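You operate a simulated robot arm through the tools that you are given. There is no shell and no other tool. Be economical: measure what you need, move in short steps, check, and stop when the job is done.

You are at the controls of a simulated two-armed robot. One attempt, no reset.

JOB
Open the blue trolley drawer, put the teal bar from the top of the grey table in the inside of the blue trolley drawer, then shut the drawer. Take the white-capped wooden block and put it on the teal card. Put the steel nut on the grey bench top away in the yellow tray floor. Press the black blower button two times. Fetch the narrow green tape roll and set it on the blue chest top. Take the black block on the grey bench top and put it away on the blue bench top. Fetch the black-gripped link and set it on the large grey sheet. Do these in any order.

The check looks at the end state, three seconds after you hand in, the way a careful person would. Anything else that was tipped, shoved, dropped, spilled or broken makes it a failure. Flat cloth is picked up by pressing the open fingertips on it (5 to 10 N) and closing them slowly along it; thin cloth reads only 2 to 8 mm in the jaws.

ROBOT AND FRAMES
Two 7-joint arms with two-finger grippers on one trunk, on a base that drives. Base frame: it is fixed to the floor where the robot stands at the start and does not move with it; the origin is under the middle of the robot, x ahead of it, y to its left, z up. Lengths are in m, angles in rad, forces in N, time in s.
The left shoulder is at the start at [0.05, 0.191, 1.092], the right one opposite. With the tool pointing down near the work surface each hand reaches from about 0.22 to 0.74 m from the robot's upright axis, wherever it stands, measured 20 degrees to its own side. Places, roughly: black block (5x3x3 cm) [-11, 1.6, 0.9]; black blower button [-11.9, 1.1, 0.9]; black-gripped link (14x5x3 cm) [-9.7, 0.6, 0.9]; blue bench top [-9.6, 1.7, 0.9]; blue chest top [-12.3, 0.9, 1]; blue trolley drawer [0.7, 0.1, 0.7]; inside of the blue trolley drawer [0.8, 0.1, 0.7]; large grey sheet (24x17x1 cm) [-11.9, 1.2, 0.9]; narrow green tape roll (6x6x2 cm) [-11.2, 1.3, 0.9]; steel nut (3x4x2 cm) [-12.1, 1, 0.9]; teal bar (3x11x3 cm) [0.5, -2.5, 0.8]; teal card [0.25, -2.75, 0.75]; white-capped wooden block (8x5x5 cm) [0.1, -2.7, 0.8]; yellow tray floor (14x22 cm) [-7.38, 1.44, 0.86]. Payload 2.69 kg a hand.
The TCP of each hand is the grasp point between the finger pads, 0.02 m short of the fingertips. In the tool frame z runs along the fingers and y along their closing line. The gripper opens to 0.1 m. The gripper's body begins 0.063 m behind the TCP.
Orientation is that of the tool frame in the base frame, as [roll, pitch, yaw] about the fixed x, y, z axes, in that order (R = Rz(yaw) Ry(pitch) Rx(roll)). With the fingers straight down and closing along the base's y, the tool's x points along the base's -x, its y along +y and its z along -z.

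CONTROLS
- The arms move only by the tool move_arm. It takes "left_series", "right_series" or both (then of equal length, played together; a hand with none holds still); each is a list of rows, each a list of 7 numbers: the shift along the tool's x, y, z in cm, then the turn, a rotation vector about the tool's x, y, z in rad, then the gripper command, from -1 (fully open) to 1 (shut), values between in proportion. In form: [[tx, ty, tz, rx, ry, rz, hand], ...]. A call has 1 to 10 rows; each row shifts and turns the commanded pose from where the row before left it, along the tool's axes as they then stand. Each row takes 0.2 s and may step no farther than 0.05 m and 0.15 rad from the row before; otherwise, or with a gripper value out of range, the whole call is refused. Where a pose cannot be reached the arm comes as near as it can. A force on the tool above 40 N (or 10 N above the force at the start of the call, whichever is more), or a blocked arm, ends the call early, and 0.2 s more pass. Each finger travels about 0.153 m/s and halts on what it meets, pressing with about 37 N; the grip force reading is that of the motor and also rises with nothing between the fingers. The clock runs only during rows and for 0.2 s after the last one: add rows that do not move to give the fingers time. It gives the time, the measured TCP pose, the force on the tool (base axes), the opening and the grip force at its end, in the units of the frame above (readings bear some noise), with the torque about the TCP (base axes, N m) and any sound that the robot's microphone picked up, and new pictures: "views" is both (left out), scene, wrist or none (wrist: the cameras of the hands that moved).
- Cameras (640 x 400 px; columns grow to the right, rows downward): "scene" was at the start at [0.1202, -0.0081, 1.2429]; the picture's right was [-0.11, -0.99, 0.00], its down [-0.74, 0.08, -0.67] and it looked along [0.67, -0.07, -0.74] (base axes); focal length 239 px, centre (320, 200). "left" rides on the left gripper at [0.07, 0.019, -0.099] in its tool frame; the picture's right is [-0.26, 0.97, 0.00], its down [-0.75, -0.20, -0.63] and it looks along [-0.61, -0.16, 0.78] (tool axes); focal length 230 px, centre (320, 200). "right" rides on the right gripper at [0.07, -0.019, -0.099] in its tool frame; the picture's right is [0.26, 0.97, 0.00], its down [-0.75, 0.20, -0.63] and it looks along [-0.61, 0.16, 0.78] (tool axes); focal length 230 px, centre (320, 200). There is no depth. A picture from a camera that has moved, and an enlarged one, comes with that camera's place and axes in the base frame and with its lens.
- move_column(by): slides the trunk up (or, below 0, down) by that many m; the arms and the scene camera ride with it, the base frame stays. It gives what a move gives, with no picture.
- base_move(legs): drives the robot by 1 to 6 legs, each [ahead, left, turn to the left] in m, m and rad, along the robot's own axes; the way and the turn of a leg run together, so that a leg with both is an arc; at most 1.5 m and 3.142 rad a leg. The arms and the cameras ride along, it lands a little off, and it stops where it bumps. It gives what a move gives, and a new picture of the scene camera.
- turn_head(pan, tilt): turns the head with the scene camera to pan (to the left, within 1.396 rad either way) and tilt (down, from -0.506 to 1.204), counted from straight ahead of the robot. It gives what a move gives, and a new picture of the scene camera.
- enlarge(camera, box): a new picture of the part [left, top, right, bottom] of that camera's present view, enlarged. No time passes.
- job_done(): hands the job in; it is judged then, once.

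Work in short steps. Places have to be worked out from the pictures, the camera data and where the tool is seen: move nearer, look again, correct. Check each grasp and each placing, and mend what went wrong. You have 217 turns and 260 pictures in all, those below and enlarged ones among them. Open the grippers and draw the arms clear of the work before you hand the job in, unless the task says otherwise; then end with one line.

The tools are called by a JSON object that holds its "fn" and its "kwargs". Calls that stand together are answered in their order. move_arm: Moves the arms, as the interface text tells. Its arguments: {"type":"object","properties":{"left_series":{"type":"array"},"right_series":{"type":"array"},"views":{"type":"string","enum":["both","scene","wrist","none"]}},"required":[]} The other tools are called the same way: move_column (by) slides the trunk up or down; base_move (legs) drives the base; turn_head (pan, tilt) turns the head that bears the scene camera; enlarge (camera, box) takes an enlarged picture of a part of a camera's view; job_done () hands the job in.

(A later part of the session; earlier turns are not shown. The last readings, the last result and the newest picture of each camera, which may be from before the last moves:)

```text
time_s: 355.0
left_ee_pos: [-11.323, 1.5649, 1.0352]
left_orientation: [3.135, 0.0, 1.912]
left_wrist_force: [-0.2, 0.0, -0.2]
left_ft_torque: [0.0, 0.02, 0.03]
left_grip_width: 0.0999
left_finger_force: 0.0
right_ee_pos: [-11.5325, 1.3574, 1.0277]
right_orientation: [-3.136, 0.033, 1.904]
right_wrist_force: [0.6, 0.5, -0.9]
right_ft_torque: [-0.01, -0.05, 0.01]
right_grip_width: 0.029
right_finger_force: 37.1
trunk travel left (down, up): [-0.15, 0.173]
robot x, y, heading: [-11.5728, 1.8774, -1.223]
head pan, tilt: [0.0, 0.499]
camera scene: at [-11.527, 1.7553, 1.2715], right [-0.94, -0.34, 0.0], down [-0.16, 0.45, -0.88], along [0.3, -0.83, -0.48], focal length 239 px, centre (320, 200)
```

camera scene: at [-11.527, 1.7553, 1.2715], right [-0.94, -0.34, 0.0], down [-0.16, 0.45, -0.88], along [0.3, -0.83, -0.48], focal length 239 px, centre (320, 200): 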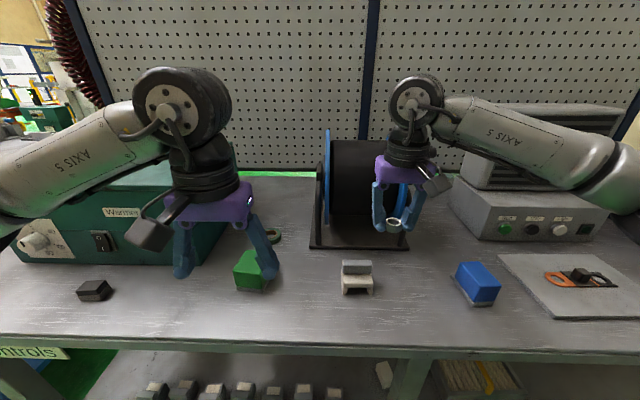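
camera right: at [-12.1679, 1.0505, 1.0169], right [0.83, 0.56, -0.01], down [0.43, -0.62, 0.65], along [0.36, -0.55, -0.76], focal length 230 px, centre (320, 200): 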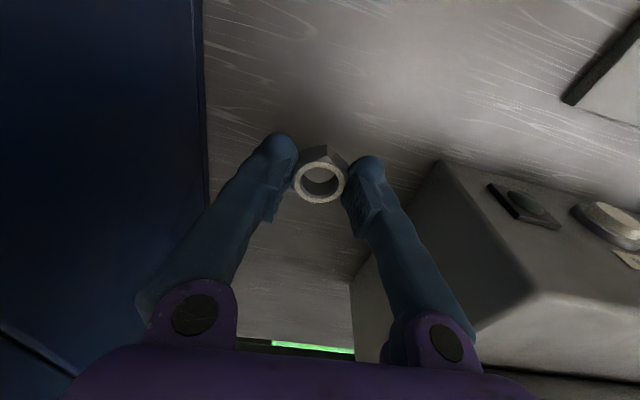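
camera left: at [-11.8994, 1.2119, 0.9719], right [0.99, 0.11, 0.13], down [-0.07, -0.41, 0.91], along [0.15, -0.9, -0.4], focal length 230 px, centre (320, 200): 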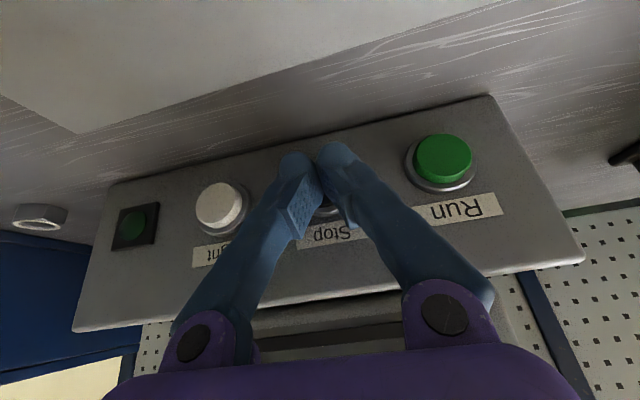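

The tape lies behind the green block, between warmer and reel with enough room. I move the left hand forward 20 cm and look.

{"fn": "move_arm", "kwargs": {"left_series": [[-4, 0.2, 0, 0, 0, 0, -1], [-4, 0.2, 0, 0, 0, 0, -1], [-4, 0.2, 0, 0, 0, 0, -1], [-4, 0.2, 0, 0, 0, 0, -1], [-4, 0, 0, 0, 0, 0, -1], [0, 0, 0, 0, 0, 0, -1]], "views": "wrist"}}

```text
time_s: 356.4
left_ee_pos: [-11.2492, 1.3783, 1.0377]
left_orientation: [3.135, 0.003, 1.911]
left_wrist_force: [-0.1, -0.1, -0.5]
left_ft_torque: [0.03, 0.03, 0.01]
left_grip_width: 0.1001
left_finger_force: 0.0
right_ee_pos: [-11.5329, 1.3585, 1.0283]
right_orientation: [-3.137, 0.033, 1.903]
right_wrist_force: [0.0, 0.0, -0.9]
right_ft_torque: [-0.02, 0.02, 0.0]
right_grip_width: 0.0285
right_finger_force: 37.3
trunk travel left (down, up): [-0.15, 0.173]
robot x, y, heading: [-11.5748, 1.8766, -1.226]
head pan, tilt: [0.0, 0.499]
camera left: at [-11.2551, 1.4489, 1.1367], right [1.0, 0.08, 0.01], down [0.06, -0.78, 0.63], along [0.05, -0.63, -0.78], focal length 230 px, centre (320, 200)
```

left: 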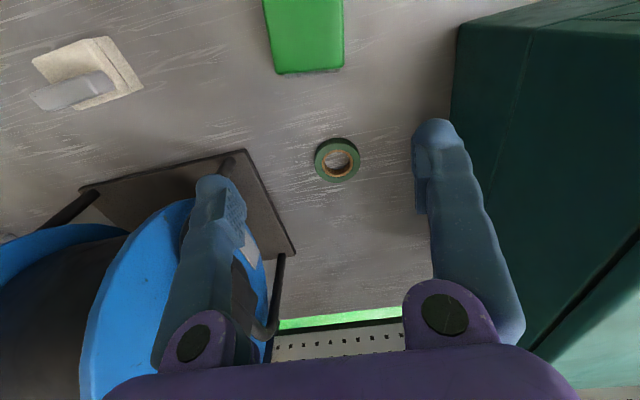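

Tape at [-11.221,1.303]. I go over it and lower to about 0.93, then check clearances.

{"fn": "move_arm", "kwargs": {"left_series": [[-3, 0, 0, 0, 0, 0, -0.8], [-3, 0.1, 0, 0, 0, 0, -0.8], [-2, 0, 0, 0, 0, 0, -0.8], [0, 0, 2.5, 0, 0, 0, -0.8], [0, 0, 2.5, 0, 0, 0, -0.8], [0, 0, 2.5, 0, 0, 0, -0.8], [0, 0, 2.5, 0, 0, 0, -0.8], [0, 0, 0, 0, 0, 0, -0.8]], "views": "both"}}

```text
time_s: 358.2
left_ee_pos: [-11.2215, 1.3033, 0.9362]
left_orientation: [3.136, 0.002, 1.91]
left_wrist_force: [0.3, -0.3, 0.1]
left_ft_torque: [0.0, -0.02, -0.02]
left_grip_width: 0.0901
left_finger_force: 0.1
right_ee_pos: [-11.5336, 1.3558, 1.0282]
right_orientation: [-3.138, 0.033, 1.904]
right_wrist_force: [0.8, -0.2, -1.0]
right_ft_torque: [0.02, 0.03, -0.02]
right_grip_width: 0.0286
right_finger_force: 37.3
trunk travel left (down, up): [-0.15, 0.173]
robot x, y, heading: [-11.5729, 1.8735, -1.228]
head pan, tilt: [0.0, 0.499]
camera scene: at [-11.5272, 1.7553, 1.2715], right [-0.94, -0.34, 0.0], down [-0.16, 0.45, -0.88], along [0.3, -0.83, -0.48], focal length 239 px, centre (320, 200)
camera left: at [-11.2282, 1.3753, 1.0356], right [1.0, 0.08, 0.01], down [0.06, -0.78, 0.63], along [0.06, -0.63, -0.78], focal length 230 px, centre (320, 200)
```

scene: 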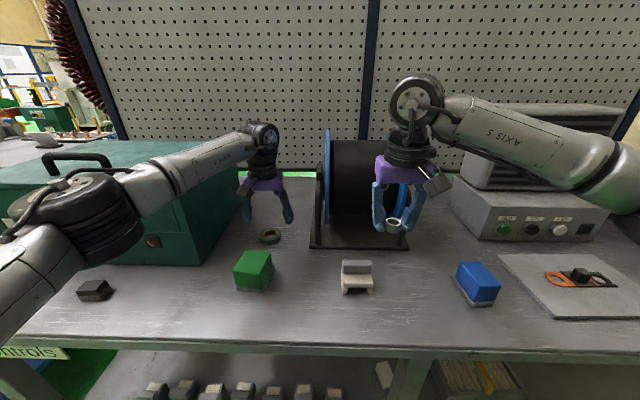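
left: 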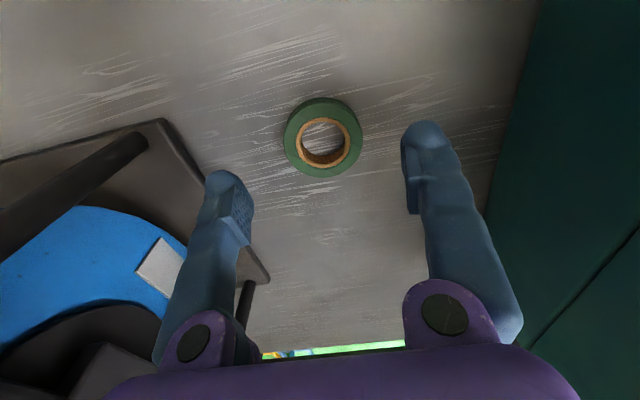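

Clear of reel and warmer. I descend to the bench level and close on the roll.

{"fn": "move_arm", "kwargs": {"left_series": [[0, 0, 2, 0, 0, 0, -0.8], [0, 0, 2, 0, 0, 0, -0.8], [0, 0, 1.2, 0, 0, 0, -0.8], [0, 0, 0, 0, 0, 0, -0.8], [0, 0, 0, 0, 0, 0, 0], [0, 0, 0, 0, 0, 0, 1], [0, 0, 0, 0, 0, 0, 1], [0, 0, 0, 0, 0, 0, 1]], "views": "wrist"}}

```text
time_s: 360.0
left_ee_pos: [-11.2227, 1.3031, 0.8827]
left_orientation: [3.134, 0.0, 1.911]
left_wrist_force: [-0.5, -0.3, 0.2]
left_ft_torque: [0.02, -0.02, 0.01]
left_grip_width: 0.0582
left_finger_force: 37.4
right_ee_pos: [-11.5314, 1.3572, 1.0284]
right_orientation: [-3.139, 0.033, 1.903]
right_wrist_force: [-0.4, 0.1, -0.8]
right_ft_torque: [0.01, 0.0, 0.01]
right_grip_width: 0.0288
right_finger_force: 36.9
trunk travel left (down, up): [-0.15, 0.173]
robot x, y, heading: [-11.5751, 1.8778, -1.222]
head pan, tilt: [0.0, 0.499]
camera left: at [-11.2282, 1.3744, 0.9827], right [1.0, 0.08, 0.01], down [0.06, -0.78, 0.63], along [0.06, -0.63, -0.78], focal length 230 px, centre (320, 200)
```

left: 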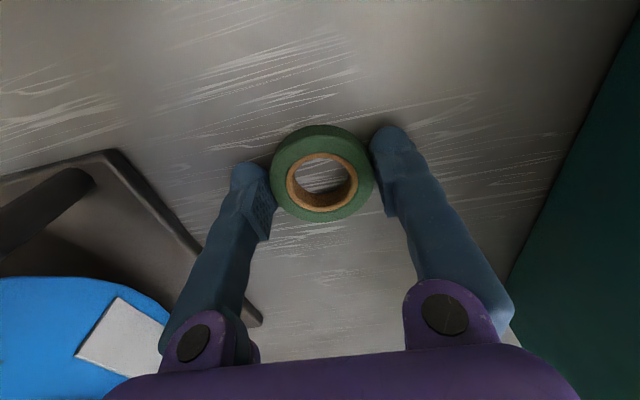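

Gripped at 5.8 cm. I lift slowly, then draw back.

{"fn": "move_arm", "kwargs": {"left_series": [[0, 0, -0.7, 0, 0, 0, 1], [0, 0, -1.2, 0, 0, 0, 1], [0, 0, -2, 0, 0, 0, 1], [0, 0, -2.5, 0, 0, 0, 1], [0, 0, -2.5, 0, 0, 0, 1], [0, 0, -2.5, 0, 0, 0, 1], [0, 0, -2.5, 0, 0, 0, 1], [0, 0, -2.5, 0, 0, 0, 1], [0, 0, -2, 0, 0, 0, 1], [0, 0, 0, 0, 0, 0, 1]], "views": "none"}}

{"fn": "move_arm", "kwargs": {"left_series": [[1.5, 0, 0, 0, 0, 0, 1], [2.5, 0, 0, 0, 0, 0, 1], [3, 0, 0, 0, 0, 0, 1], [3, 0, 0, 0, 0, 0, 1], [3, 0, 0, 0, 0, 0, 1], [3, 0, 0, 0, 0, 0, 1], [3, 0, 0, 0, 0, 0, 1], [3, 0, 0, 0, 0, 0, 1], [2, 0, 0, 0, 0, 0, 1], [0, 0, 0, 0, 0, 0, 1]], "views": "wrist"}}

```text
time_s: 362.2
left_ee_pos: [-11.2206, 1.3046, 1.0679]
left_orientation: [3.134, 0.0, 1.911]
left_wrist_force: [0.5, -0.2, 0.2]
left_ft_torque: [-0.01, 0.03, 0.03]
left_grip_width: 0.0581
left_finger_force: 37.2
right_ee_pos: [-11.533, 1.3567, 1.0275]
right_orientation: [-3.139, 0.032, 1.902]
right_wrist_force: [0.7, 0.3, -0.1]
right_ft_torque: [-0.02, 0.0, 0.01]
right_grip_width: 0.029
right_finger_force: 37.2
trunk travel left (down, up): [-0.15, 0.173]
robot x, y, heading: [-11.5715, 1.8766, -1.224]
head pan, tilt: [0.0, 0.499]
```

```text
time_s: 364.4
left_ee_pos: [-11.3033, 1.5306, 1.0681]
left_orientation: [3.135, -0.001, 1.911]
left_wrist_force: [0.2, 0.1, 0.1]
left_ft_torque: [0.03, 0.01, 0.01]
left_grip_width: 0.0582
left_finger_force: 37.3
right_ee_pos: [-11.5327, 1.359, 1.029]
right_orientation: [-3.137, 0.033, 1.902]
right_wrist_force: [0.4, 0.9, -0.8]
right_ft_torque: [0.0, 0.01, 0.02]
right_grip_width: 0.0286
right_finger_force: 36.6
trunk travel left (down, up): [-0.15, 0.173]
robot x, y, heading: [-11.5728, 1.8774, -1.228]
head pan, tilt: [0.0, 0.499]
camera left: at [-11.3095, 1.6018, 1.1671], right [1.0, 0.08, 0.01], down [0.06, -0.78, 0.63], along [0.06, -0.63, -0.78], focal length 230 px, centre (320, 200)
```

left: 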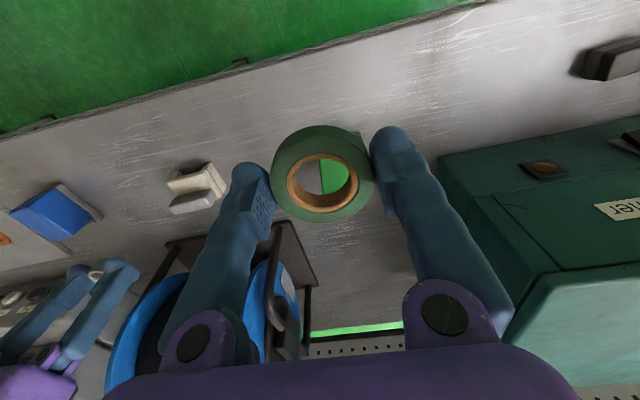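

Tape secured. I raise the trunk 10 cm and move right along the bench to the blue chest.

{"fn": "move_column", "kwargs": {"by": 0.1}}

{"fn": "base_move", "kwargs": {"legs": [[0, -1.17, 0]]}}

```text
time_s: 365.8
left_ee_pos: [-11.3043, 1.5299, 1.1679]
left_orientation: [3.134, 0.001, 1.911]
left_wrist_force: [0.8, 0.3, -0.3]
left_ft_torque: [0.01, 0.0, -0.03]
left_grip_width: 0.0583
left_finger_force: 36.7
right_ee_pos: [-11.533, 1.3563, 1.1282]
right_orientation: [-3.138, 0.033, 1.902]
right_wrist_force: [-0.7, 0.7, -0.3]
right_ft_torque: [0.0, -0.01, -0.01]
right_grip_width: 0.0287
right_finger_force: 37.1
trunk travel left (down, up): [-0.25, 0.073]
robot x, y, heading: [-11.5715, 1.8759, -1.224]
head pan, tilt: [0.0, 0.499]
```

```text
time_s: 375.2
left_ee_pos: [-12.3406, 1.1456, 1.1684]
left_orientation: [3.138, 0.002, 1.941]
left_wrist_force: [0.7, 0.1, -0.1]
left_ft_torque: [-0.01, -0.04, -0.05]
left_grip_width: 0.0581
left_finger_force: 37.1
right_ee_pos: [-12.5619, 0.9662, 1.1269]
right_orientation: [-3.132, 0.031, 1.941]
right_wrist_force: [-0.3, -0.3, -0.5]
right_ft_torque: [0.01, 0.0, 0.04]
right_grip_width: 0.0287
right_finger_force: 37.0
trunk travel left (down, up): [-0.25, 0.073]
robot x, y, heading: [-12.6212, 1.485, -1.196]
head pan, tilt: [0.0, 0.499]
stopped in leg 1: the robot was blocked; the commanded pose is now the measured one
camera scene: at [-12.5712, 1.3629, 1.3718], right [-0.93, -0.37, 0.0], down [-0.18, 0.44, -0.88], along [0.32, -0.82, -0.48], focal length 239 px, centre (320, 200)
```

scene: 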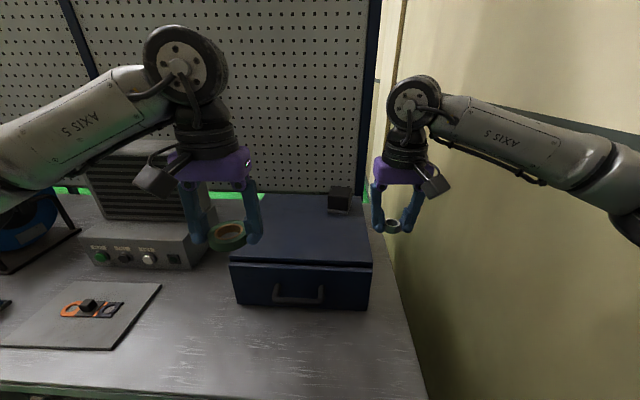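

The right elbow met the wall; I step 3 cm back to the left. The chest top (z≈0.985) centre is about [-12.31,0.87]; then I move the tape over it.

{"fn": "base_move", "kwargs": {"legs": [[0.0, 0.03, 0]]}}

{"fn": "move_arm", "kwargs": {"left_series": [[-2.3, -0.9, 0, 0, 0, 0, 1], [-2.3, -0.9, 0, 0, 0, 0, 1], [-2.3, -0.9, 0, 0, 0, 0, 1], [-2.3, -0.9, 0, 0, 0, 0, 1], [-2.3, -0.9, 0, 0, 0, 0, 1], [-2.3, -0.9, 0, 0, 0, 0, 1], [-2.3, -0.9, 0, 0, 0, 0, 1], [-2.3, -0.9, 0, 0, 0, 0, 1], [-2.3, -0.9, 0, 0, 0, 0, 1], [-2.3, -0.9, 0, 0, 0, 0, 1]], "views": "both"}}

```text
time_s: 376.2
left_ee_pos: [-12.3161, 1.1549, 1.1676]
left_orientation: [3.137, 0.002, 1.942]
left_wrist_force: [0.2, 0.8, 1.0]
left_ft_torque: [0.02, 0.0, -0.01]
left_grip_width: 0.0582
left_finger_force: 36.9
right_ee_pos: [-12.5364, 0.9756, 1.1256]
right_orientation: [-3.137, 0.031, 1.938]
right_wrist_force: [0.3, -0.4, -1.3]
right_ft_torque: [-0.01, 0.05, -0.01]
right_grip_width: 0.0284
right_finger_force: 37.0
trunk travel left (down, up): [-0.25, 0.073]
robot x, y, heading: [-12.5925, 1.4897, -1.191]
head pan, tilt: [0.0, 0.499]
camera scene: at [-12.5454, 1.372, 1.3715], right [-0.93, -0.37, 0.0], down [-0.18, 0.44, -0.88], along [0.32, -0.82, -0.48], focal length 239 px, centre (320, 200)
```

scene: 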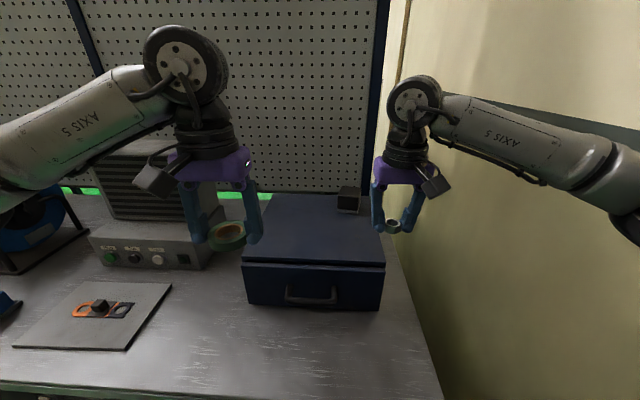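

```text
time_s: 378.4
left_ee_pos: [-12.3156, 0.9177, 1.1662]
left_orientation: [3.135, 0.001, 1.941]
left_wrist_force: [0.2, 0.3, -0.7]
left_ft_torque: [-0.01, -0.02, 0.02]
left_grip_width: 0.0581
left_finger_force: 36.6
left hand out of reach, approached as far as the arm can: row 10
right_ee_pos: [-12.5384, 0.9746, 1.1265]
right_orientation: [-3.137, 0.03, 1.94]
right_wrist_force: [0.5, 0.7, -0.3]
right_ft_torque: [-0.04, -0.03, -0.02]
right_grip_width: 0.0287
right_finger_force: 36.7
trunk travel left (down, up): [-0.25, 0.073]
robot x, y, heading: [-12.597, 1.4889, -1.196]
head pan, tilt: [0.0, 0.499]
camera scene: at [-12.5466, 1.3716, 1.3715], right [-0.93, -0.37, 0.0], down [-0.18, 0.45, -0.88], along [0.32, -0.82, -0.48], focal length 239 px, centre (320, 200)
camera left: at [-12.3236, 0.988, 1.2655], right [0.99, 0.11, 0.01], down [0.08, -0.77, 0.63], along [0.07, -0.63, -0.78], focal length 230 px, centre (320, 200)
```

scene: 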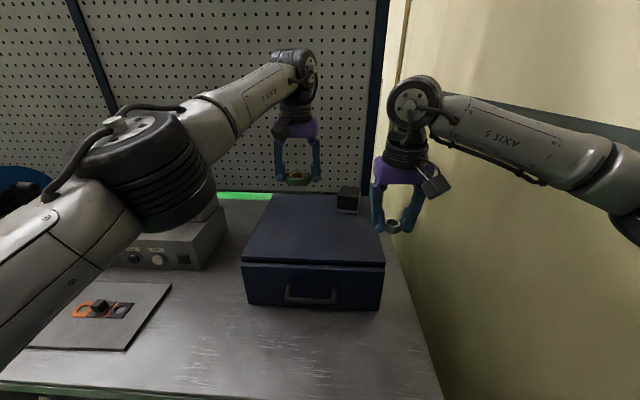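
left: 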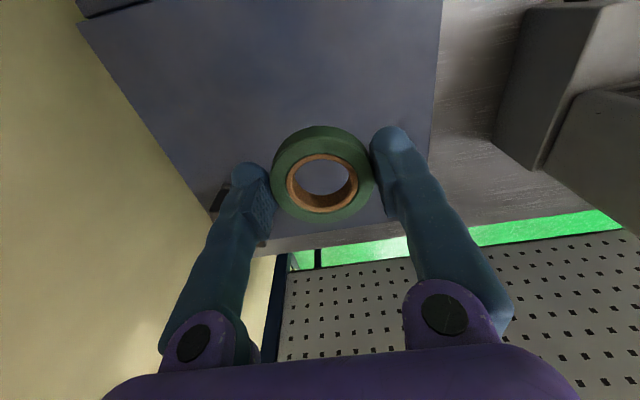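

The tape is well over the chest top. I lower to about z 1.04.

{"fn": "move_arm", "kwargs": {"left_series": [[1, 0, 1.5, 0, 0, 0, 1], [0, 0, 2.5, 0, 0, 0, 1], [0, 0, 2.5, 0, 0, 0, 1], [0, 0, 2.5, 0, 0, 0, 1], [0, 0, 2.5, 0, 0, 0, 1], [0, 0, 1, 0, 0, 0, 1], [0, 0, 0, 0, 0, 0, 1]], "views": "both"}}

```text
time_s: 380.0
left_ee_pos: [-12.3189, 0.9269, 1.041]
left_orientation: [3.135, 0.0, 1.942]
left_wrist_force: [0.0, 0.1, -0.4]
left_ft_torque: [0.04, 0.01, 0.01]
left_grip_width: 0.0578
left_finger_force: 37.0
right_ee_pos: [-12.538, 0.9755, 1.1261]
right_orientation: [-3.138, 0.03, 1.94]
right_wrist_force: [0.4, -0.9, -0.8]
right_ft_torque: [0.01, -0.01, 0.01]
right_grip_width: 0.0287
right_finger_force: 37.6
trunk travel left (down, up): [-0.25, 0.073]
robot x, y, heading: [-12.5972, 1.4918, -1.194]
head pan, tilt: [0.0, 0.499]
camera scene: at [-12.5461, 1.3716, 1.3715], right [-0.93, -0.37, 0.0], down [-0.18, 0.45, -0.88], along [0.32, -0.82, -0.48], focal length 239 px, centre (320, 200)
camera left: at [-12.3261, 0.9974, 1.1408], right [0.99, 0.11, 0.01], down [0.08, -0.77, 0.63], along [0.07, -0.62, -0.78], focal length 230 px, centre (320, 200)
```

scene: 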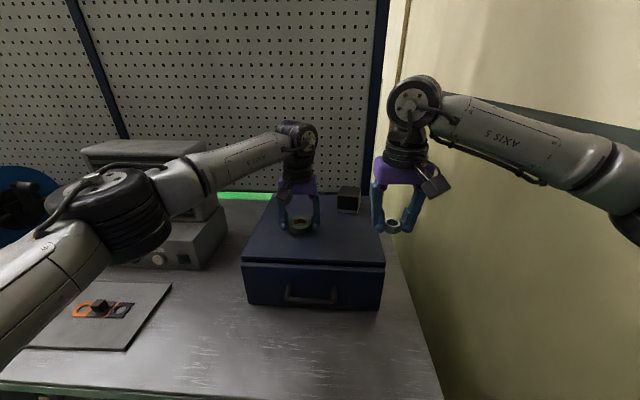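
left: 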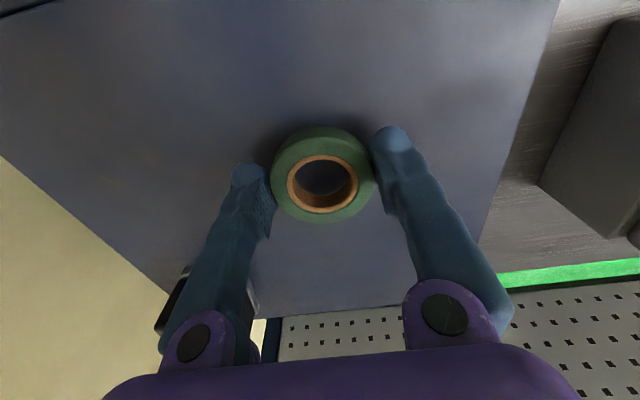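

Right over the chest's middle. I lower in small steps to contact.

{"fn": "move_arm", "kwargs": {"left_series": [[0, 0, 1, 0, 0, 0, 1], [0, 0, 0.6, 0, 0, 0, 1], [0, 0, 0.4, 0, 0, 0, 1], [0, 0, 0.4, 0, 0, 0, 1], [0, 0, 0.3, 0, 0, 0, 1], [0, 0, 0, 0, 0, 0, 1]], "views": "wrist"}}

```text
time_s: 380.9
left_ee_pos: [-12.3176, 0.9244, 1.0296]
left_orientation: [3.14, 0.013, 1.945]
left_wrist_force: [-0.2, 4.6, 16.1]
left_ft_torque: [0.18, -0.16, 0.06]
left_grip_width: 0.0581
left_finger_force: 36.6
right_ee_pos: [-12.5378, 0.9758, 1.1262]
right_orientation: [-3.135, 0.031, 1.936]
right_wrist_force: [-0.1, -1.1, -0.9]
right_ft_torque: [0.03, -0.04, 0.02]
right_grip_width: 0.0286
right_finger_force: 37.1
trunk travel left (down, up): [-0.25, 0.073]
robot x, y, heading: [-12.5952, 1.4927, -1.197]
head pan, tilt: [0.0, 0.499]
stopped in row 4 (left hand): the force on the tool passed its limit at 42 N (the readings are from after the stop); the commanded pose is now the measured one
camera left: at [-12.3262, 0.9969, 1.1285], right [0.99, 0.11, 0.01], down [0.08, -0.76, 0.64], along [0.08, -0.64, -0.77], focal length 230 px, centre (320, 200)
```

left: 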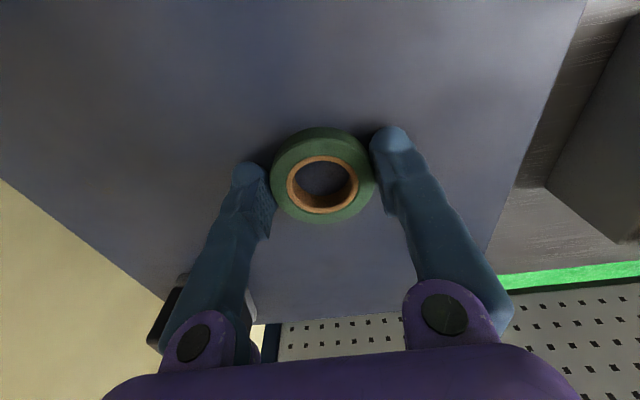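

Contact on the chest top (z≈1.004). I release and lift.

{"fn": "move_arm", "kwargs": {"left_series": [[0, 0, -0.2, 0, 0, 0, 1], [0, 0, 0, 0, 0, 0, 0.1], [0, 0, 0, 0, 0, 0, -0.6], [0, 0, 0, 0, 0, 0, -0.6], [0, 0, -2, 0, 0, 0, -0.6], [0, 0, -4, 0, 0, 0, -0.6], [0, 0, -5, 0, 0, 0, -0.6], [3, 0, -2, 0, 0, 0, -0.6], [4, 0, 0, 0, 0, 0, -0.6], [4, 0, 0, 0, 0, 0, -0.6]], "views": "wrist"}}

```text
time_s: 383.1
left_ee_pos: [-12.3579, 1.0292, 1.1582]
left_orientation: [3.141, 0.013, 1.945]
left_wrist_force: [0.2, 0.4, 0.1]
left_ft_torque: [-0.01, -0.02, 0.01]
left_grip_width: 0.08
left_finger_force: 0.1
right_ee_pos: [-12.5368, 0.976, 1.1262]
right_orientation: [-3.135, 0.029, 1.938]
right_wrist_force: [-0.5, 0.3, -1.1]
right_ft_torque: [0.0, 0.02, -0.03]
right_grip_width: 0.0286
right_finger_force: 37.0
trunk travel left (down, up): [-0.25, 0.073]
robot x, y, heading: [-12.5933, 1.4931, -1.192]
head pan, tilt: [0.0, 0.499]
camera left: at [-12.367, 1.1013, 1.2564], right [0.99, 0.11, 0.0], down [0.08, -0.77, 0.64], along [0.08, -0.63, -0.77], focal length 230 px, centre (320, 200)
```

left: 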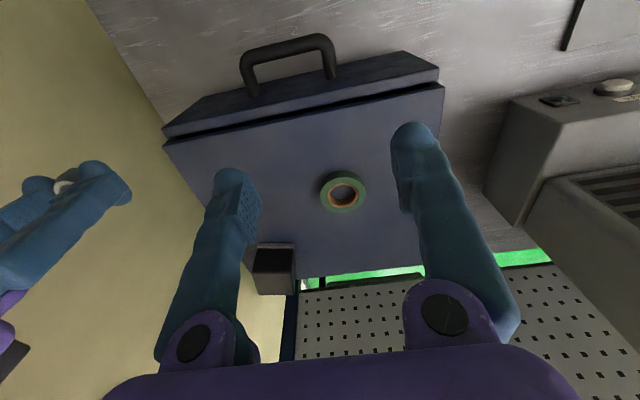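

The tape roll stands on the chest. I retract the left arm, then drive left to the black block and lower the trunk.

{"fn": "move_arm", "kwargs": {"left_series": [[4, 0, 0, 0, 0, 0, -0.6], [4, 0, 0, 0, 0, 0, -0.6], [4, 0, 0, 0, 0, 0, -0.6]], "right_series": [[2, 0, 0, 0, 0, 0, 1], [2, 0, 0, 0, 0, 0, 1], [2, 0, 0, 0, 0, 0, 1]], "views": "none"}}

{"fn": "base_move", "kwargs": {"legs": [[0, 1.4, -0.033]]}}

{"fn": "move_column", "kwargs": {"by": -0.1}}

{"fn": "move_arm", "kwargs": {"left_series": [[-2, 0, 0, 0, 0, 0, -0.6]], "views": "both"}}

```text
time_s: 383.9
left_ee_pos: [-12.4039, 1.1381, 1.1567]
left_orientation: [3.139, 0.01, 1.944]
left_wrist_force: [-0.1, 0.9, 1.2]
left_ft_torque: [-0.04, -0.03, 0.0]
left_grip_width: 0.0797
left_finger_force: 0.0
right_ee_pos: [-12.5593, 1.0307, 1.1257]
right_orientation: [-3.137, 0.029, 1.94]
right_wrist_force: [-0.1, 0.1, -0.3]
right_ft_torque: [-0.04, -0.01, 0.01]
right_grip_width: 0.0286
right_finger_force: 36.7
trunk travel left (down, up): [-0.25, 0.073]
robot x, y, heading: [-12.5926, 1.4962, -1.193]
head pan, tilt: [0.0, 0.499]
```

```text
time_s: 396.6
left_ee_pos: [-11.0759, 1.6233, 1.1562]
left_orientation: [3.139, 0.011, 1.896]
left_wrist_force: [0.3, -0.5, 0.4]
left_ft_torque: [0.01, 0.03, -0.02]
left_grip_width: 0.0799
left_finger_force: 0.0
right_ee_pos: [-11.2367, 1.5244, 1.1257]
right_orientation: [-3.135, 0.029, 1.889]
right_wrist_force: [0.1, 0.3, -1.0]
right_ft_torque: [0.03, -0.03, 0.0]
right_grip_width: 0.0286
right_finger_force: 37.1
trunk travel left (down, up): [-0.25, 0.073]
robot x, y, heading: [-11.2514, 1.9918, -1.245]
head pan, tilt: [0.0, 0.499]
camera scene: at [-11.2071, 1.8647, 1.3715], right [-0.95, -0.32, 0.0], down [-0.15, 0.45, -0.88], along [0.28, -0.83, -0.48], focal length 239 px, centre (320, 200)
```

scene: 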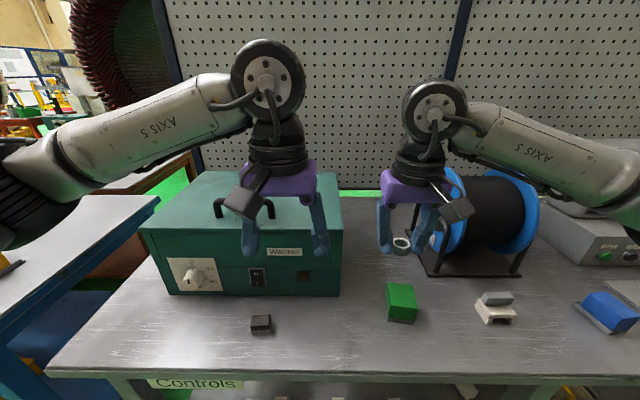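

```text
time_s: 397.9
left_ee_pos: [-11.0751, 1.6235, 1.0559]
left_orientation: [3.139, 0.011, 1.895]
left_wrist_force: [-0.7, 0.7, 0.3]
left_ft_torque: [0.0, 0.03, -0.02]
left_grip_width: 0.08
left_finger_force: 0.0
right_ee_pos: [-11.2339, 1.5247, 1.0259]
right_orientation: [-3.137, 0.03, 1.891]
right_wrist_force: [-0.1, -0.1, -0.7]
right_ft_torque: [-0.04, 0.01, 0.01]
right_grip_width: 0.0287
right_finger_force: 37.0
trunk travel left (down, up): [-0.15, 0.173]
robot x, y, heading: [-11.2531, 1.9873, -1.241]
head pan, tilt: [0.0, 0.499]
```

```text
time_s: 398.3
left_ee_pos: [-11.0693, 1.6043, 1.0561]
left_orientation: [3.141, 0.01, 1.896]
left_wrist_force: [-0.3, 0.5, -0.1]
left_ft_torque: [-0.02, 0.0, 0.0]
left_grip_width: 0.08
left_finger_force: 0.1
right_ee_pos: [-11.235, 1.5242, 1.0253]
right_orientation: [-3.136, 0.029, 1.891]
right_wrist_force: [0.7, -0.4, -0.7]
right_ft_torque: [0.02, 0.01, 0.01]
right_grip_width: 0.0288
right_finger_force: 37.6
trunk travel left (down, up): [-0.15, 0.173]
robot x, y, heading: [-11.2499, 1.9854, -1.245]
head pan, tilt: [0.0, 0.499]
camera scene: at [-11.2071, 1.8644, 1.2715], right [-0.95, -0.32, 0.0], down [-0.15, 0.45, -0.88], along [0.28, -0.83, -0.48], focal length 239 px, centre (320, 200)
camera left: at [-11.0742, 1.6764, 1.1543], right [1.0, 0.06, 0.01], down [0.05, -0.77, 0.64], along [0.04, -0.64, -0.77], focal length 230 px, centre (320, 200)
```

scene: 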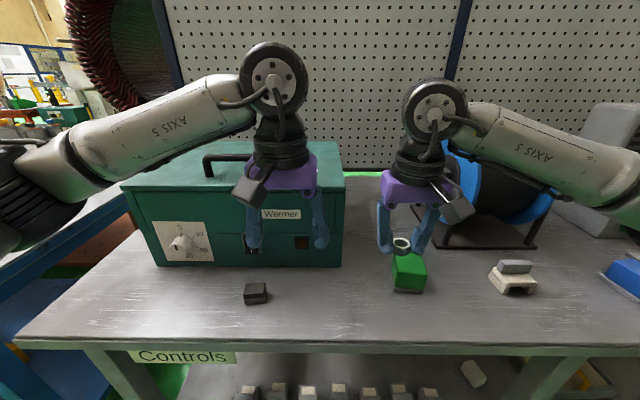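
left: 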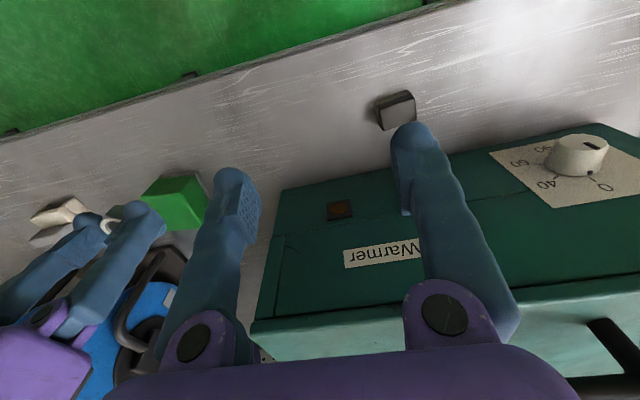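

Block at about [-10.977,1.59]. I move over it and lower to z≈0.95 for a closer look.

{"fn": "move_arm", "kwargs": {"left_series": [[-1, 4.1, 0, 0, 0, 0, -0.6], [-2.8, 4, 0, 0, 0, 0, -0.6], [0, 0, 3.5, 0, 0, 0, -0.6], [0, 0, 3.5, 0, 0, 0, -0.6], [0, 0, 3, 0, 0, 0, -0.6], [0, 0, 0, 0, 0, 0, -0.6]], "views": "wrist"}}

```text
time_s: 399.7
left_ee_pos: [-10.9796, 1.5952, 0.9558]
left_orientation: [3.138, 0.013, 1.896]
left_wrist_force: [0.2, 0.3, 0.5]
left_ft_torque: [0.01, -0.01, -0.02]
left_grip_width: 0.08
left_finger_force: 0.1
right_ee_pos: [-11.2361, 1.5238, 1.0248]
right_orientation: [-3.138, 0.031, 1.889]
right_wrist_force: [-0.4, 0.6, -0.5]
right_ft_torque: [0.03, 0.0, -0.02]
right_grip_width: 0.0288
right_finger_force: 36.6
trunk travel left (down, up): [-0.15, 0.173]
robot x, y, heading: [-11.2484, 1.9859, -1.24]
head pan, tilt: [0.0, 0.499]
camera left: at [-10.9842, 1.6666, 1.0537], right [1.0, 0.06, 0.01], down [0.05, -0.77, 0.64], along [0.04, -0.64, -0.77], focal length 230 px, centre (320, 200)
```

left: 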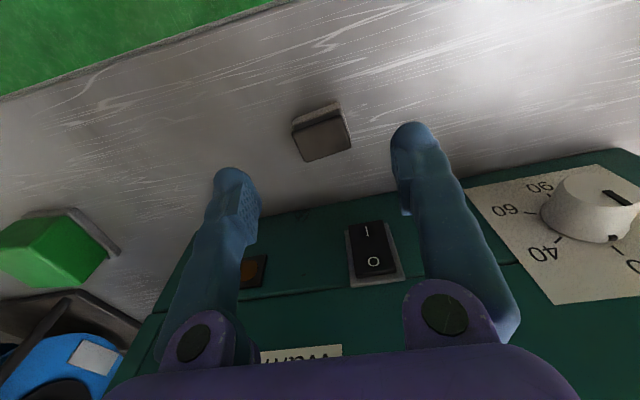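

The block is aligned with the hand. I descend and close on it.

{"fn": "move_arm", "kwargs": {"left_series": [[-0.5, 0, 2.5, 0, 0, 0, -0.6], [0, 0, 2.5, 0, 0, 0, -0.6], [0, 0, 1.8, 0, 0, 0, -0.6], [0, 0, 0.5, 0, 0, 0, -0.6], [0, 0, 0, 0, 0, 0, -0.6], [0, 0, 0, 0, 0, 0, 0.2], [0, 0, 0, 0, 0, 0, 1], [0, 0, 0, 0, 0, 0, 1], [0, 0, 0, 0, 0, 0, 1]], "views": "wrist"}}

```text
time_s: 401.7
left_ee_pos: [-10.9766, 1.5883, 0.8825]
left_orientation: [3.141, 0.011, 1.896]
left_wrist_force: [-0.3, 0.4, 0.5]
left_ft_torque: [0.04, 0.0, 0.04]
left_grip_width: 0.0406
left_finger_force: 36.7
right_ee_pos: [-11.2354, 1.5239, 1.0254]
right_orientation: [-3.138, 0.029, 1.89]
right_wrist_force: [-0.5, -0.1, 0.2]
right_ft_torque: [0.01, -0.02, 0.0]
right_grip_width: 0.0287
right_finger_force: 36.9
trunk travel left (down, up): [-0.15, 0.173]
robot x, y, heading: [-11.2516, 1.9881, -1.241]
head pan, tilt: [0.0, 0.499]
camera left: at [-10.9817, 1.6605, 0.9818], right [1.0, 0.06, 0.01], down [0.05, -0.77, 0.64], along [0.04, -0.64, -0.77], focal length 230 px, centre (320, 200)
```

left: 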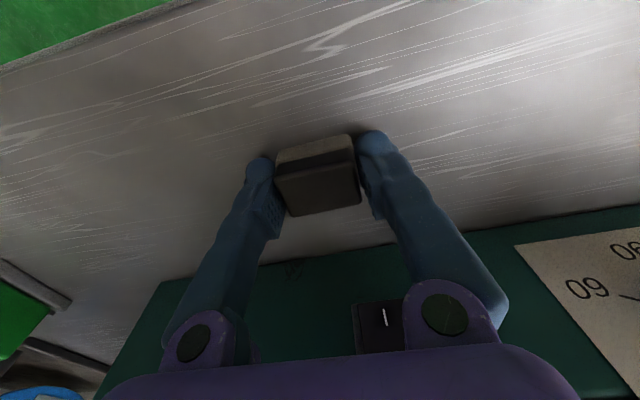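

Gripped (4.1 cm). I lift slowly, draw back, and then drive left to the blue bench.

{"fn": "move_arm", "kwargs": {"left_series": [[0, 0, -0.7, 0, 0, 0, 1], [0, 0, -1.2, 0, 0, 0, 1], [0, 0, -2, 0, 0, 0, 1], [0, 0, -2.5, 0, 0, 0, 1], [0, 0, -2.5, 0, 0, 0, 1], [0, 0, -2.5, 0, 0, 0, 1], [1.5, 0, -2.5, 0, 0, 0, 1], [2.5, 0, -2, 0, 0, 0, 1], [3, 0, 0, 0, 0, 0, 1], [2, 0, 0, 0, 0, 0, 1]], "views": "none"}}

{"fn": "base_move", "kwargs": {"legs": [[0, 1.3, 0.01]]}}

```text
time_s: 403.9
left_ee_pos: [-11.0094, 1.6748, 1.042]
left_orientation: [3.14, 0.012, 1.895]
left_wrist_force: [0.0, 0.3, -0.9]
left_ft_torque: [-0.01, 0.03, 0.0]
left_grip_width: 0.0405
left_finger_force: 37.1
right_ee_pos: [-11.2361, 1.5231, 1.0261]
right_orientation: [-3.137, 0.03, 1.889]
right_wrist_force: [-0.5, 0.8, -0.8]
right_ft_torque: [-0.01, 0.0, 0.02]
right_grip_width: 0.0289
right_finger_force: 36.7
trunk travel left (down, up): [-0.15, 0.173]
robot x, y, heading: [-11.2517, 1.9915, -1.243]
head pan, tilt: [0.0, 0.499]
```

```text
time_s: 415.4
left_ee_pos: [-9.7934, 2.0992, 1.0419]
left_orientation: [3.137, 0.01, 1.908]
left_wrist_force: [-0.3, -0.1, -1.1]
left_ft_torque: [0.02, 0.0, -0.03]
left_grip_width: 0.0406
left_finger_force: 37.3
right_ee_pos: [-10.0174, 1.9467, 1.0255]
right_orientation: [-3.136, 0.031, 1.902]
right_wrist_force: [-0.1, 0.2, -1.2]
right_ft_torque: [-0.01, -0.02, -0.02]
right_grip_width: 0.0288
right_finger_force: 37.3
trunk travel left (down, up): [-0.15, 0.173]
robot x, y, heading: [-10.0376, 2.4096, -1.233]
head pan, tilt: [0.0, 0.499]
camera scene: at [-9.9931, 2.2867, 1.2715], right [-0.94, -0.33, 0.0], down [-0.16, 0.45, -0.88], along [0.29, -0.83, -0.48], focal length 239 px, centre (320, 200)
```

scene: 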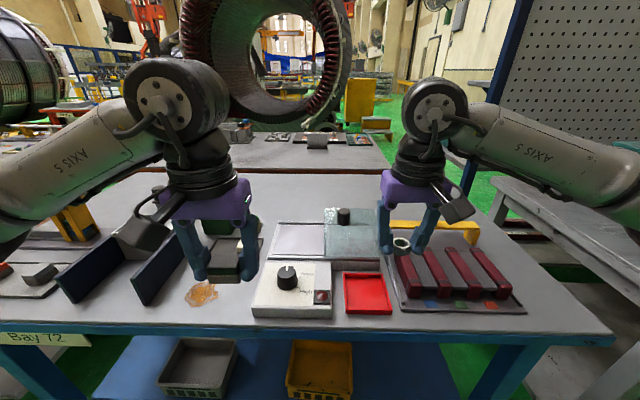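

The bench is cluttered; I use the left wrist camera and a steeper head view to find free space.

{"fn": "move_arm", "kwargs": {"left_series": [[0, 0, -2, 0, 0, 0, 1], [0, 0, -2, 0, 0, 0, 1], [0, 0, -2, 0, 0, 0, 1]], "views": "wrist"}}

{"fn": "turn_head", "kwargs": {"pan": 0.35, "tilt": 0.7}}

```text
time_s: 416.2
left_ee_pos: [-9.7932, 2.0997, 1.1013]
left_orientation: [3.141, 0.01, 1.908]
left_wrist_force: [0.6, -0.4, -0.7]
left_ft_torque: [0.02, -0.01, 0.03]
left_grip_width: 0.0405
left_finger_force: 37.7
right_ee_pos: [-10.0178, 1.9464, 1.0247]
right_orientation: [-3.136, 0.03, 1.903]
right_wrist_force: [0.8, -0.1, -0.2]
right_ft_torque: [-0.02, -0.02, -0.01]
right_grip_width: 0.0287
right_finger_force: 37.4
trunk travel left (down, up): [-0.15, 0.173]
robot x, y, heading: [-10.038, 2.4087, -1.228]
head pan, tilt: [0.0, 0.499]
camera left: at [-9.7995, 2.1717, 1.1994], right [1.0, 0.08, 0.01], down [0.05, -0.77, 0.64], along [0.05, -0.64, -0.77], focal length 230 px, centre (320, 200)
```

left: 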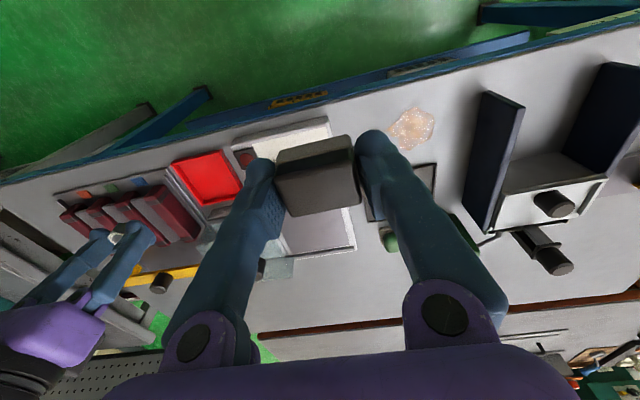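

```text
time_s: 417.0
left_ee_pos: [-9.7938, 2.099, 1.0994]
left_orientation: [3.14, 0.011, 1.908]
left_wrist_force: [0.0, -0.1, -0.9]
left_ft_torque: [0.0, 0.0, 0.0]
left_grip_width: 0.0406
left_finger_force: 37.0
right_ee_pos: [-10.0175, 1.9464, 1.0257]
right_orientation: [-3.137, 0.03, 1.901]
right_wrist_force: [0.0, 0.0, -0.5]
right_ft_torque: [0.0, -0.04, -0.01]
right_grip_width: 0.0285
right_finger_force: 37.2
trunk travel left (down, up): [-0.15, 0.173]
robot x, y, heading: [-10.041, 2.4103, -1.231]
head pan, tilt: [0.351, 0.7]
camera scene: at [-9.9694, 2.307, 1.2538], right [-0.77, -0.64, 0.0], down [-0.41, 0.5, -0.77], along [0.49, -0.59, -0.64], focal length 239 px, centre (320, 200)
```

scene: 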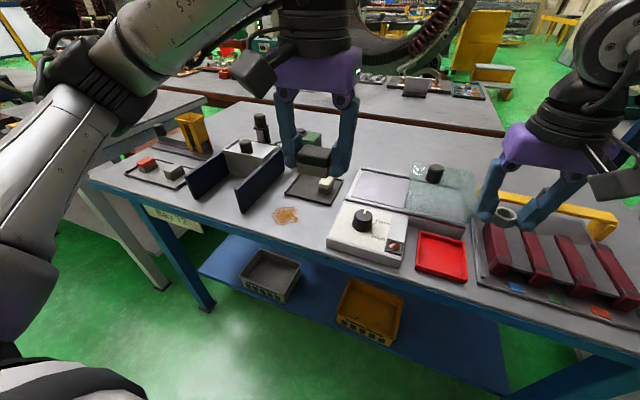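

There is a free patch between the blue bin and the white device, at about [-9.694,2.043]. I move the block over it and lower to ~0.95.

{"fn": "move_arm", "kwargs": {"left_series": [[-2.2, 1.9, 0, 0, 0, 0, 1], [-2.2, 1.9, 0, 0, 0, 0, 1], [-2.1, 1.9, 0, 0, 0, 0, 1], [-2.1, 1.9, 0, 0, 0, 0, 1], [0, 0, 3, 0, 0, 0, 1], [0, 0, 3, 0, 0, 0, 1], [0, 0, 3, 0, 0, 0, 1], [0, 0, 3, 0, 0, 0, 1], [0, 0, 2.5, 0, 0, 0, 1], [0, 0, 0, 0, 0, 0, 1]], "views": "both"}}

```text
time_s: 419.2
left_ee_pos: [-9.693, 2.0404, 0.9555]
left_orientation: [3.141, 0.011, 1.908]
left_wrist_force: [0.4, -0.8, -1.0]
left_ft_torque: [-0.01, 0.0, 0.0]
left_grip_width: 0.0405
left_finger_force: 37.5
right_ee_pos: [-10.0177, 1.9457, 1.0249]
right_orientation: [-3.137, 0.03, 1.903]
right_wrist_force: [0.6, 0.2, -0.4]
right_ft_torque: [-0.02, 0.0, 0.02]
right_grip_width: 0.0283
right_finger_force: 36.8
trunk travel left (down, up): [-0.15, 0.173]
robot x, y, heading: [-10.0382, 2.4109, -1.232]
head pan, tilt: [0.351, 0.7]
camera scene: at [-9.9694, 2.307, 1.2538], right [-0.77, -0.64, 0.0], down [-0.41, 0.5, -0.76], along [0.49, -0.59, -0.64], focal length 239 px, centre (320, 200)
camera left: at [-9.6982, 2.1136, 1.0548], right [1.0, 0.08, 0.01], down [0.06, -0.77, 0.64], along [0.05, -0.64, -0.77], focal length 230 px, centre (320, 200)
```

scene: 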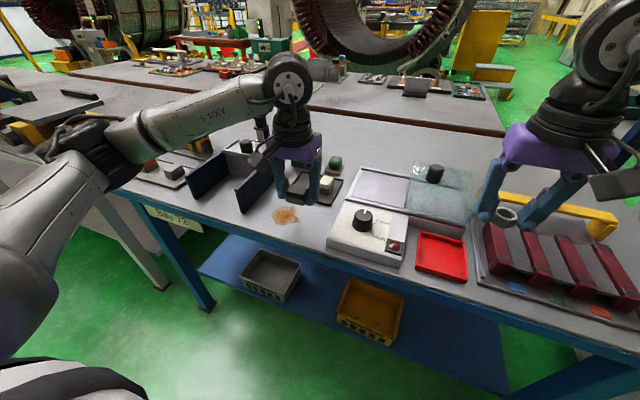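
left: 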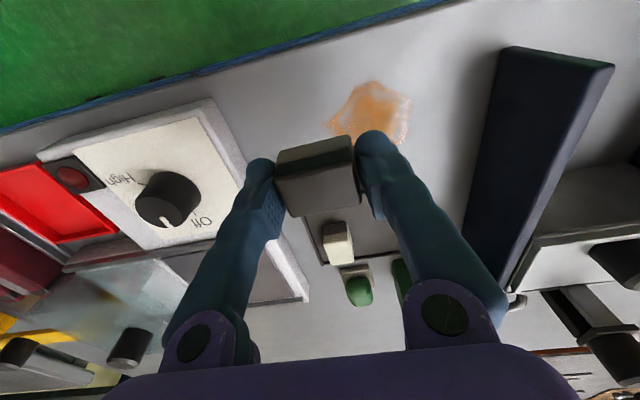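

The drop point is just beside the stain; I shift 1 cm away from it and lower slowly to contact.

{"fn": "move_arm", "kwargs": {"left_series": [[0, -1, 0, 0, 0, 0, 1], [0, 0, 2, 0, 0, 0, 1], [0, 0, 2, 0, 0, 0, 1], [0, 0, 1, 0, 0, 0, 1], [0, 0, 0.5, 0, 0, 0, 1], [0, 0, 0.4, 0, 0, 0, 1], [0, 0, 0.4, 0, 0, 0, 1], [0, 0, 0.4, 0, 0, 0, 1], [0, 0, 0, 0, 0, 0, 1]], "views": "wrist"}}

```text
time_s: 421.2
left_ee_pos: [-9.7011, 2.0382, 0.8903]
left_orientation: [3.138, 0.011, 1.906]
left_wrist_force: [0.2, -0.5, -1.6]
left_ft_torque: [0.03, -0.04, -0.02]
left_grip_width: 0.0405
left_finger_force: 37.0
right_ee_pos: [-10.0172, 1.9453, 1.0242]
right_orientation: [-3.136, 0.031, 1.901]
right_wrist_force: [-0.4, 0.1, -1.0]
right_ft_torque: [-0.01, 0.01, 0.02]
right_grip_width: 0.0286
right_finger_force: 37.1
trunk travel left (down, up): [-0.15, 0.173]
robot x, y, heading: [-10.0361, 2.4088, -1.23]
head pan, tilt: [0.351, 0.7]
camera left: at [-9.7063, 2.1101, 0.989], right [1.0, 0.08, 0.01], down [0.05, -0.77, 0.64], along [0.05, -0.63, -0.77], focal length 230 px, centre (320, 200)
```

left: 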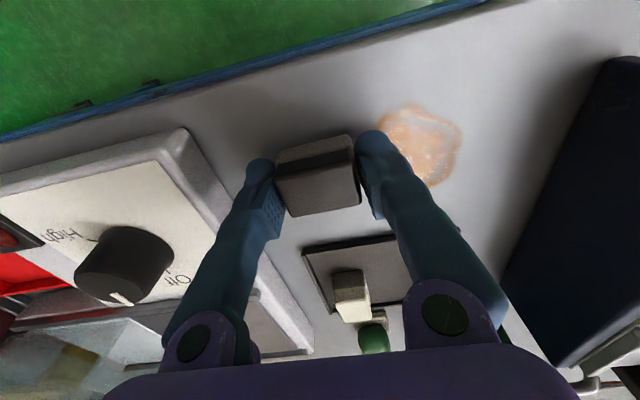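

Still just above the surface; a few more millimetres.

{"fn": "move_arm", "kwargs": {"left_series": [[0, 0, 0.3, 0, 0, 0, 1], [0, 0, 0.3, 0, 0, 0, 1], [0, 0, 0.2, 0, 0, 0, 1], [0, 0, 0, 0, 0, 0, 1]], "views": "none"}}

```text
time_s: 422.2
left_ee_pos: [-9.7012, 2.0384, 0.8833]
left_orientation: [3.14, 0.011, 1.908]
left_wrist_force: [-0.2, 0.0, 3.0]
left_ft_torque: [0.01, 0.01, -0.01]
left_grip_width: 0.0405
left_finger_force: 37.4
right_ee_pos: [-10.0168, 1.9451, 1.0262]
right_orientation: [-3.135, 0.03, 1.902]
right_wrist_force: [0.6, 1.2, -0.3]
right_ft_torque: [0.0, 0.0, 0.02]
right_grip_width: 0.0287
right_finger_force: 37.1
trunk travel left (down, up): [-0.15, 0.173]
robot x, y, heading: [-10.0382, 2.4109, -1.233]
head pan, tilt: [0.351, 0.7]
```

Contact (3 N). I open a little and lift out.

{"fn": "move_arm", "kwargs": {"left_series": [[0, 0, 0, 0, 0, 0, 0.1], [0, 0, 0, 0, 0, 0, -0.1], [0, 0, 0, 0, 0, 0, -0.1], [0, 0, -2, 0, 0, 0, -0.1], [0, 0, -4, 0, 0, 0, -0.1], [0, 0, -5, 0, 0, 0, -0.1], [0, 0, -5, 0, 0, 0, -0.1], [4, 0, 0, 0, 0, 0, -0.1], [4, 0, 0, 0, 0, 0, -0.1]], "views": "wrist"}}

```text
time_s: 424.2
left_ee_pos: [-9.7271, 2.1158, 1.0435]
left_orientation: [3.14, 0.012, 1.909]
left_wrist_force: [-0.9, -0.5, 0.6]
left_ft_torque: [-0.01, 0.01, 0.0]
left_grip_width: 0.0549
left_finger_force: 0.1
right_ee_pos: [-10.0179, 1.9464, 1.0254]
right_orientation: [-3.136, 0.031, 1.903]
right_wrist_force: [-0.3, -0.7, 0.2]
right_ft_torque: [-0.01, 0.0, 0.02]
right_grip_width: 0.0286
right_finger_force: 36.8
trunk travel left (down, up): [-0.15, 0.173]
robot x, y, heading: [-10.0397, 2.4083, -1.233]
head pan, tilt: [0.351, 0.7]
camera left: at [-9.7334, 2.1881, 1.1412], right [1.0, 0.08, 0.01], down [0.06, -0.77, 0.64], along [0.05, -0.64, -0.77], focal length 230 px, centre (320, 200)
```

left: 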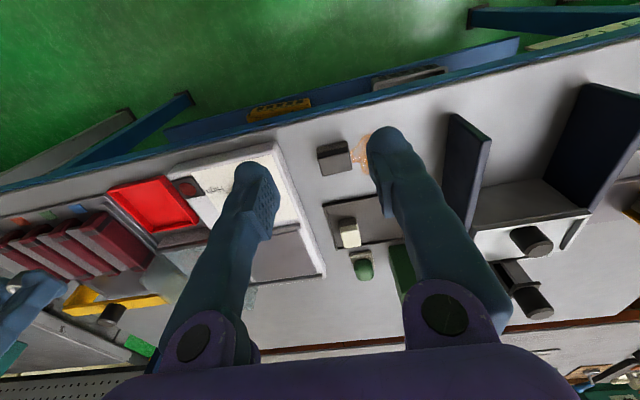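

The block is placed on the blue bench. Next the nut to the yellow tray, reached from the south corridor. I back off, turn east and drive to the aisle, then south.

{"fn": "base_move", "kwargs": {"legs": [[-0.25, 0, 0], [0, 0, 1.575], [1.45, 0, 0], [1.45, 0, 0], [1.4, 0, 0], [0, 0, -1.571]]}}

{"fn": "turn_head", "kwargs": {"pan": 0, "tilt": 0.45}}

```text
time_s: 453.7
left_ee_pos: [-5.7537, 3.533, 1.042]
left_orientation: [3.141, 0.01, 1.825]
left_wrist_force: [0.1, 0.6, -0.5]
left_ft_torque: [0.04, 0.01, -0.01]
left_grip_width: 0.0548
left_finger_force: 0.1
right_ee_pos: [-6.0562, 3.3897, 1.0251]
right_orientation: [-3.137, 0.03, 1.819]
right_wrist_force: [0.8, 0.5, -1.8]
right_ft_torque: [0.02, -0.01, -0.01]
right_grip_width: 0.0289
right_finger_force: 36.5
trunk travel left (down, up): [-0.15, 0.173]
robot x, y, heading: [-6.04, 3.8531, -1.309]
head pan, tilt: [0.351, 0.7]
camera scene: at [-5.9789, 3.7452, 1.2538], right [-0.82, -0.57, 0.0], down [-0.37, 0.53, -0.76], along [0.44, -0.63, -0.64], focal length 239 px, centre (320, 200)
```

scene: 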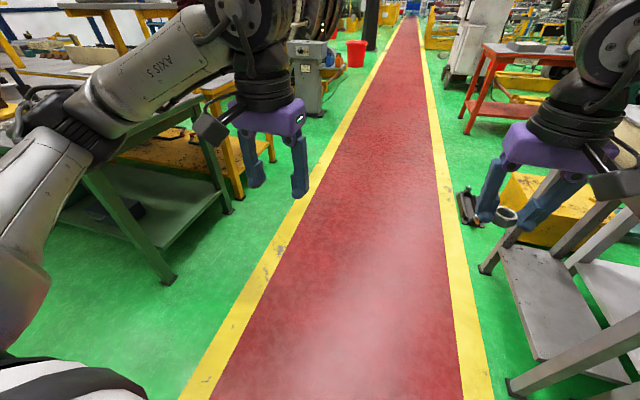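

```text
time_s: 454.5
left_ee_pos: [-5.7536, 3.5343, 1.0425]
left_orientation: [3.141, 0.012, 1.825]
left_wrist_force: [0.0, 0.3, -0.4]
left_ft_torque: [0.0, -0.01, -0.01]
left_grip_width: 0.0549
left_finger_force: 0.0
right_ee_pos: [-6.0576, 3.3889, 1.0248]
right_orientation: [-3.136, 0.03, 1.818]
right_wrist_force: [-0.5, 0.0, -1.1]
right_ft_torque: [-0.02, 0.03, 0.0]
right_grip_width: 0.0289
right_finger_force: 36.2
trunk travel left (down, up): [-0.15, 0.173]
robot x, y, heading: [-6.0402, 3.8523, -1.309]
head pan, tilt: [0.0, 0.45]
camera scene: at [-6.0038, 3.7261, 1.2759], right [-0.97, -0.26, 0.0], down [-0.11, 0.42, -0.9], along [0.23, -0.87, -0.44], focal length 239 px, centre (320, 200)
```

scene: 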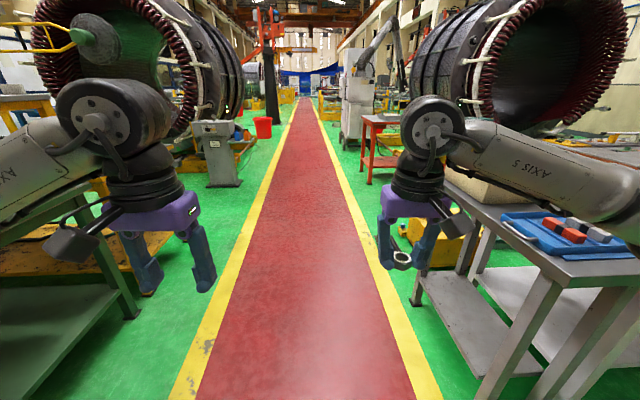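

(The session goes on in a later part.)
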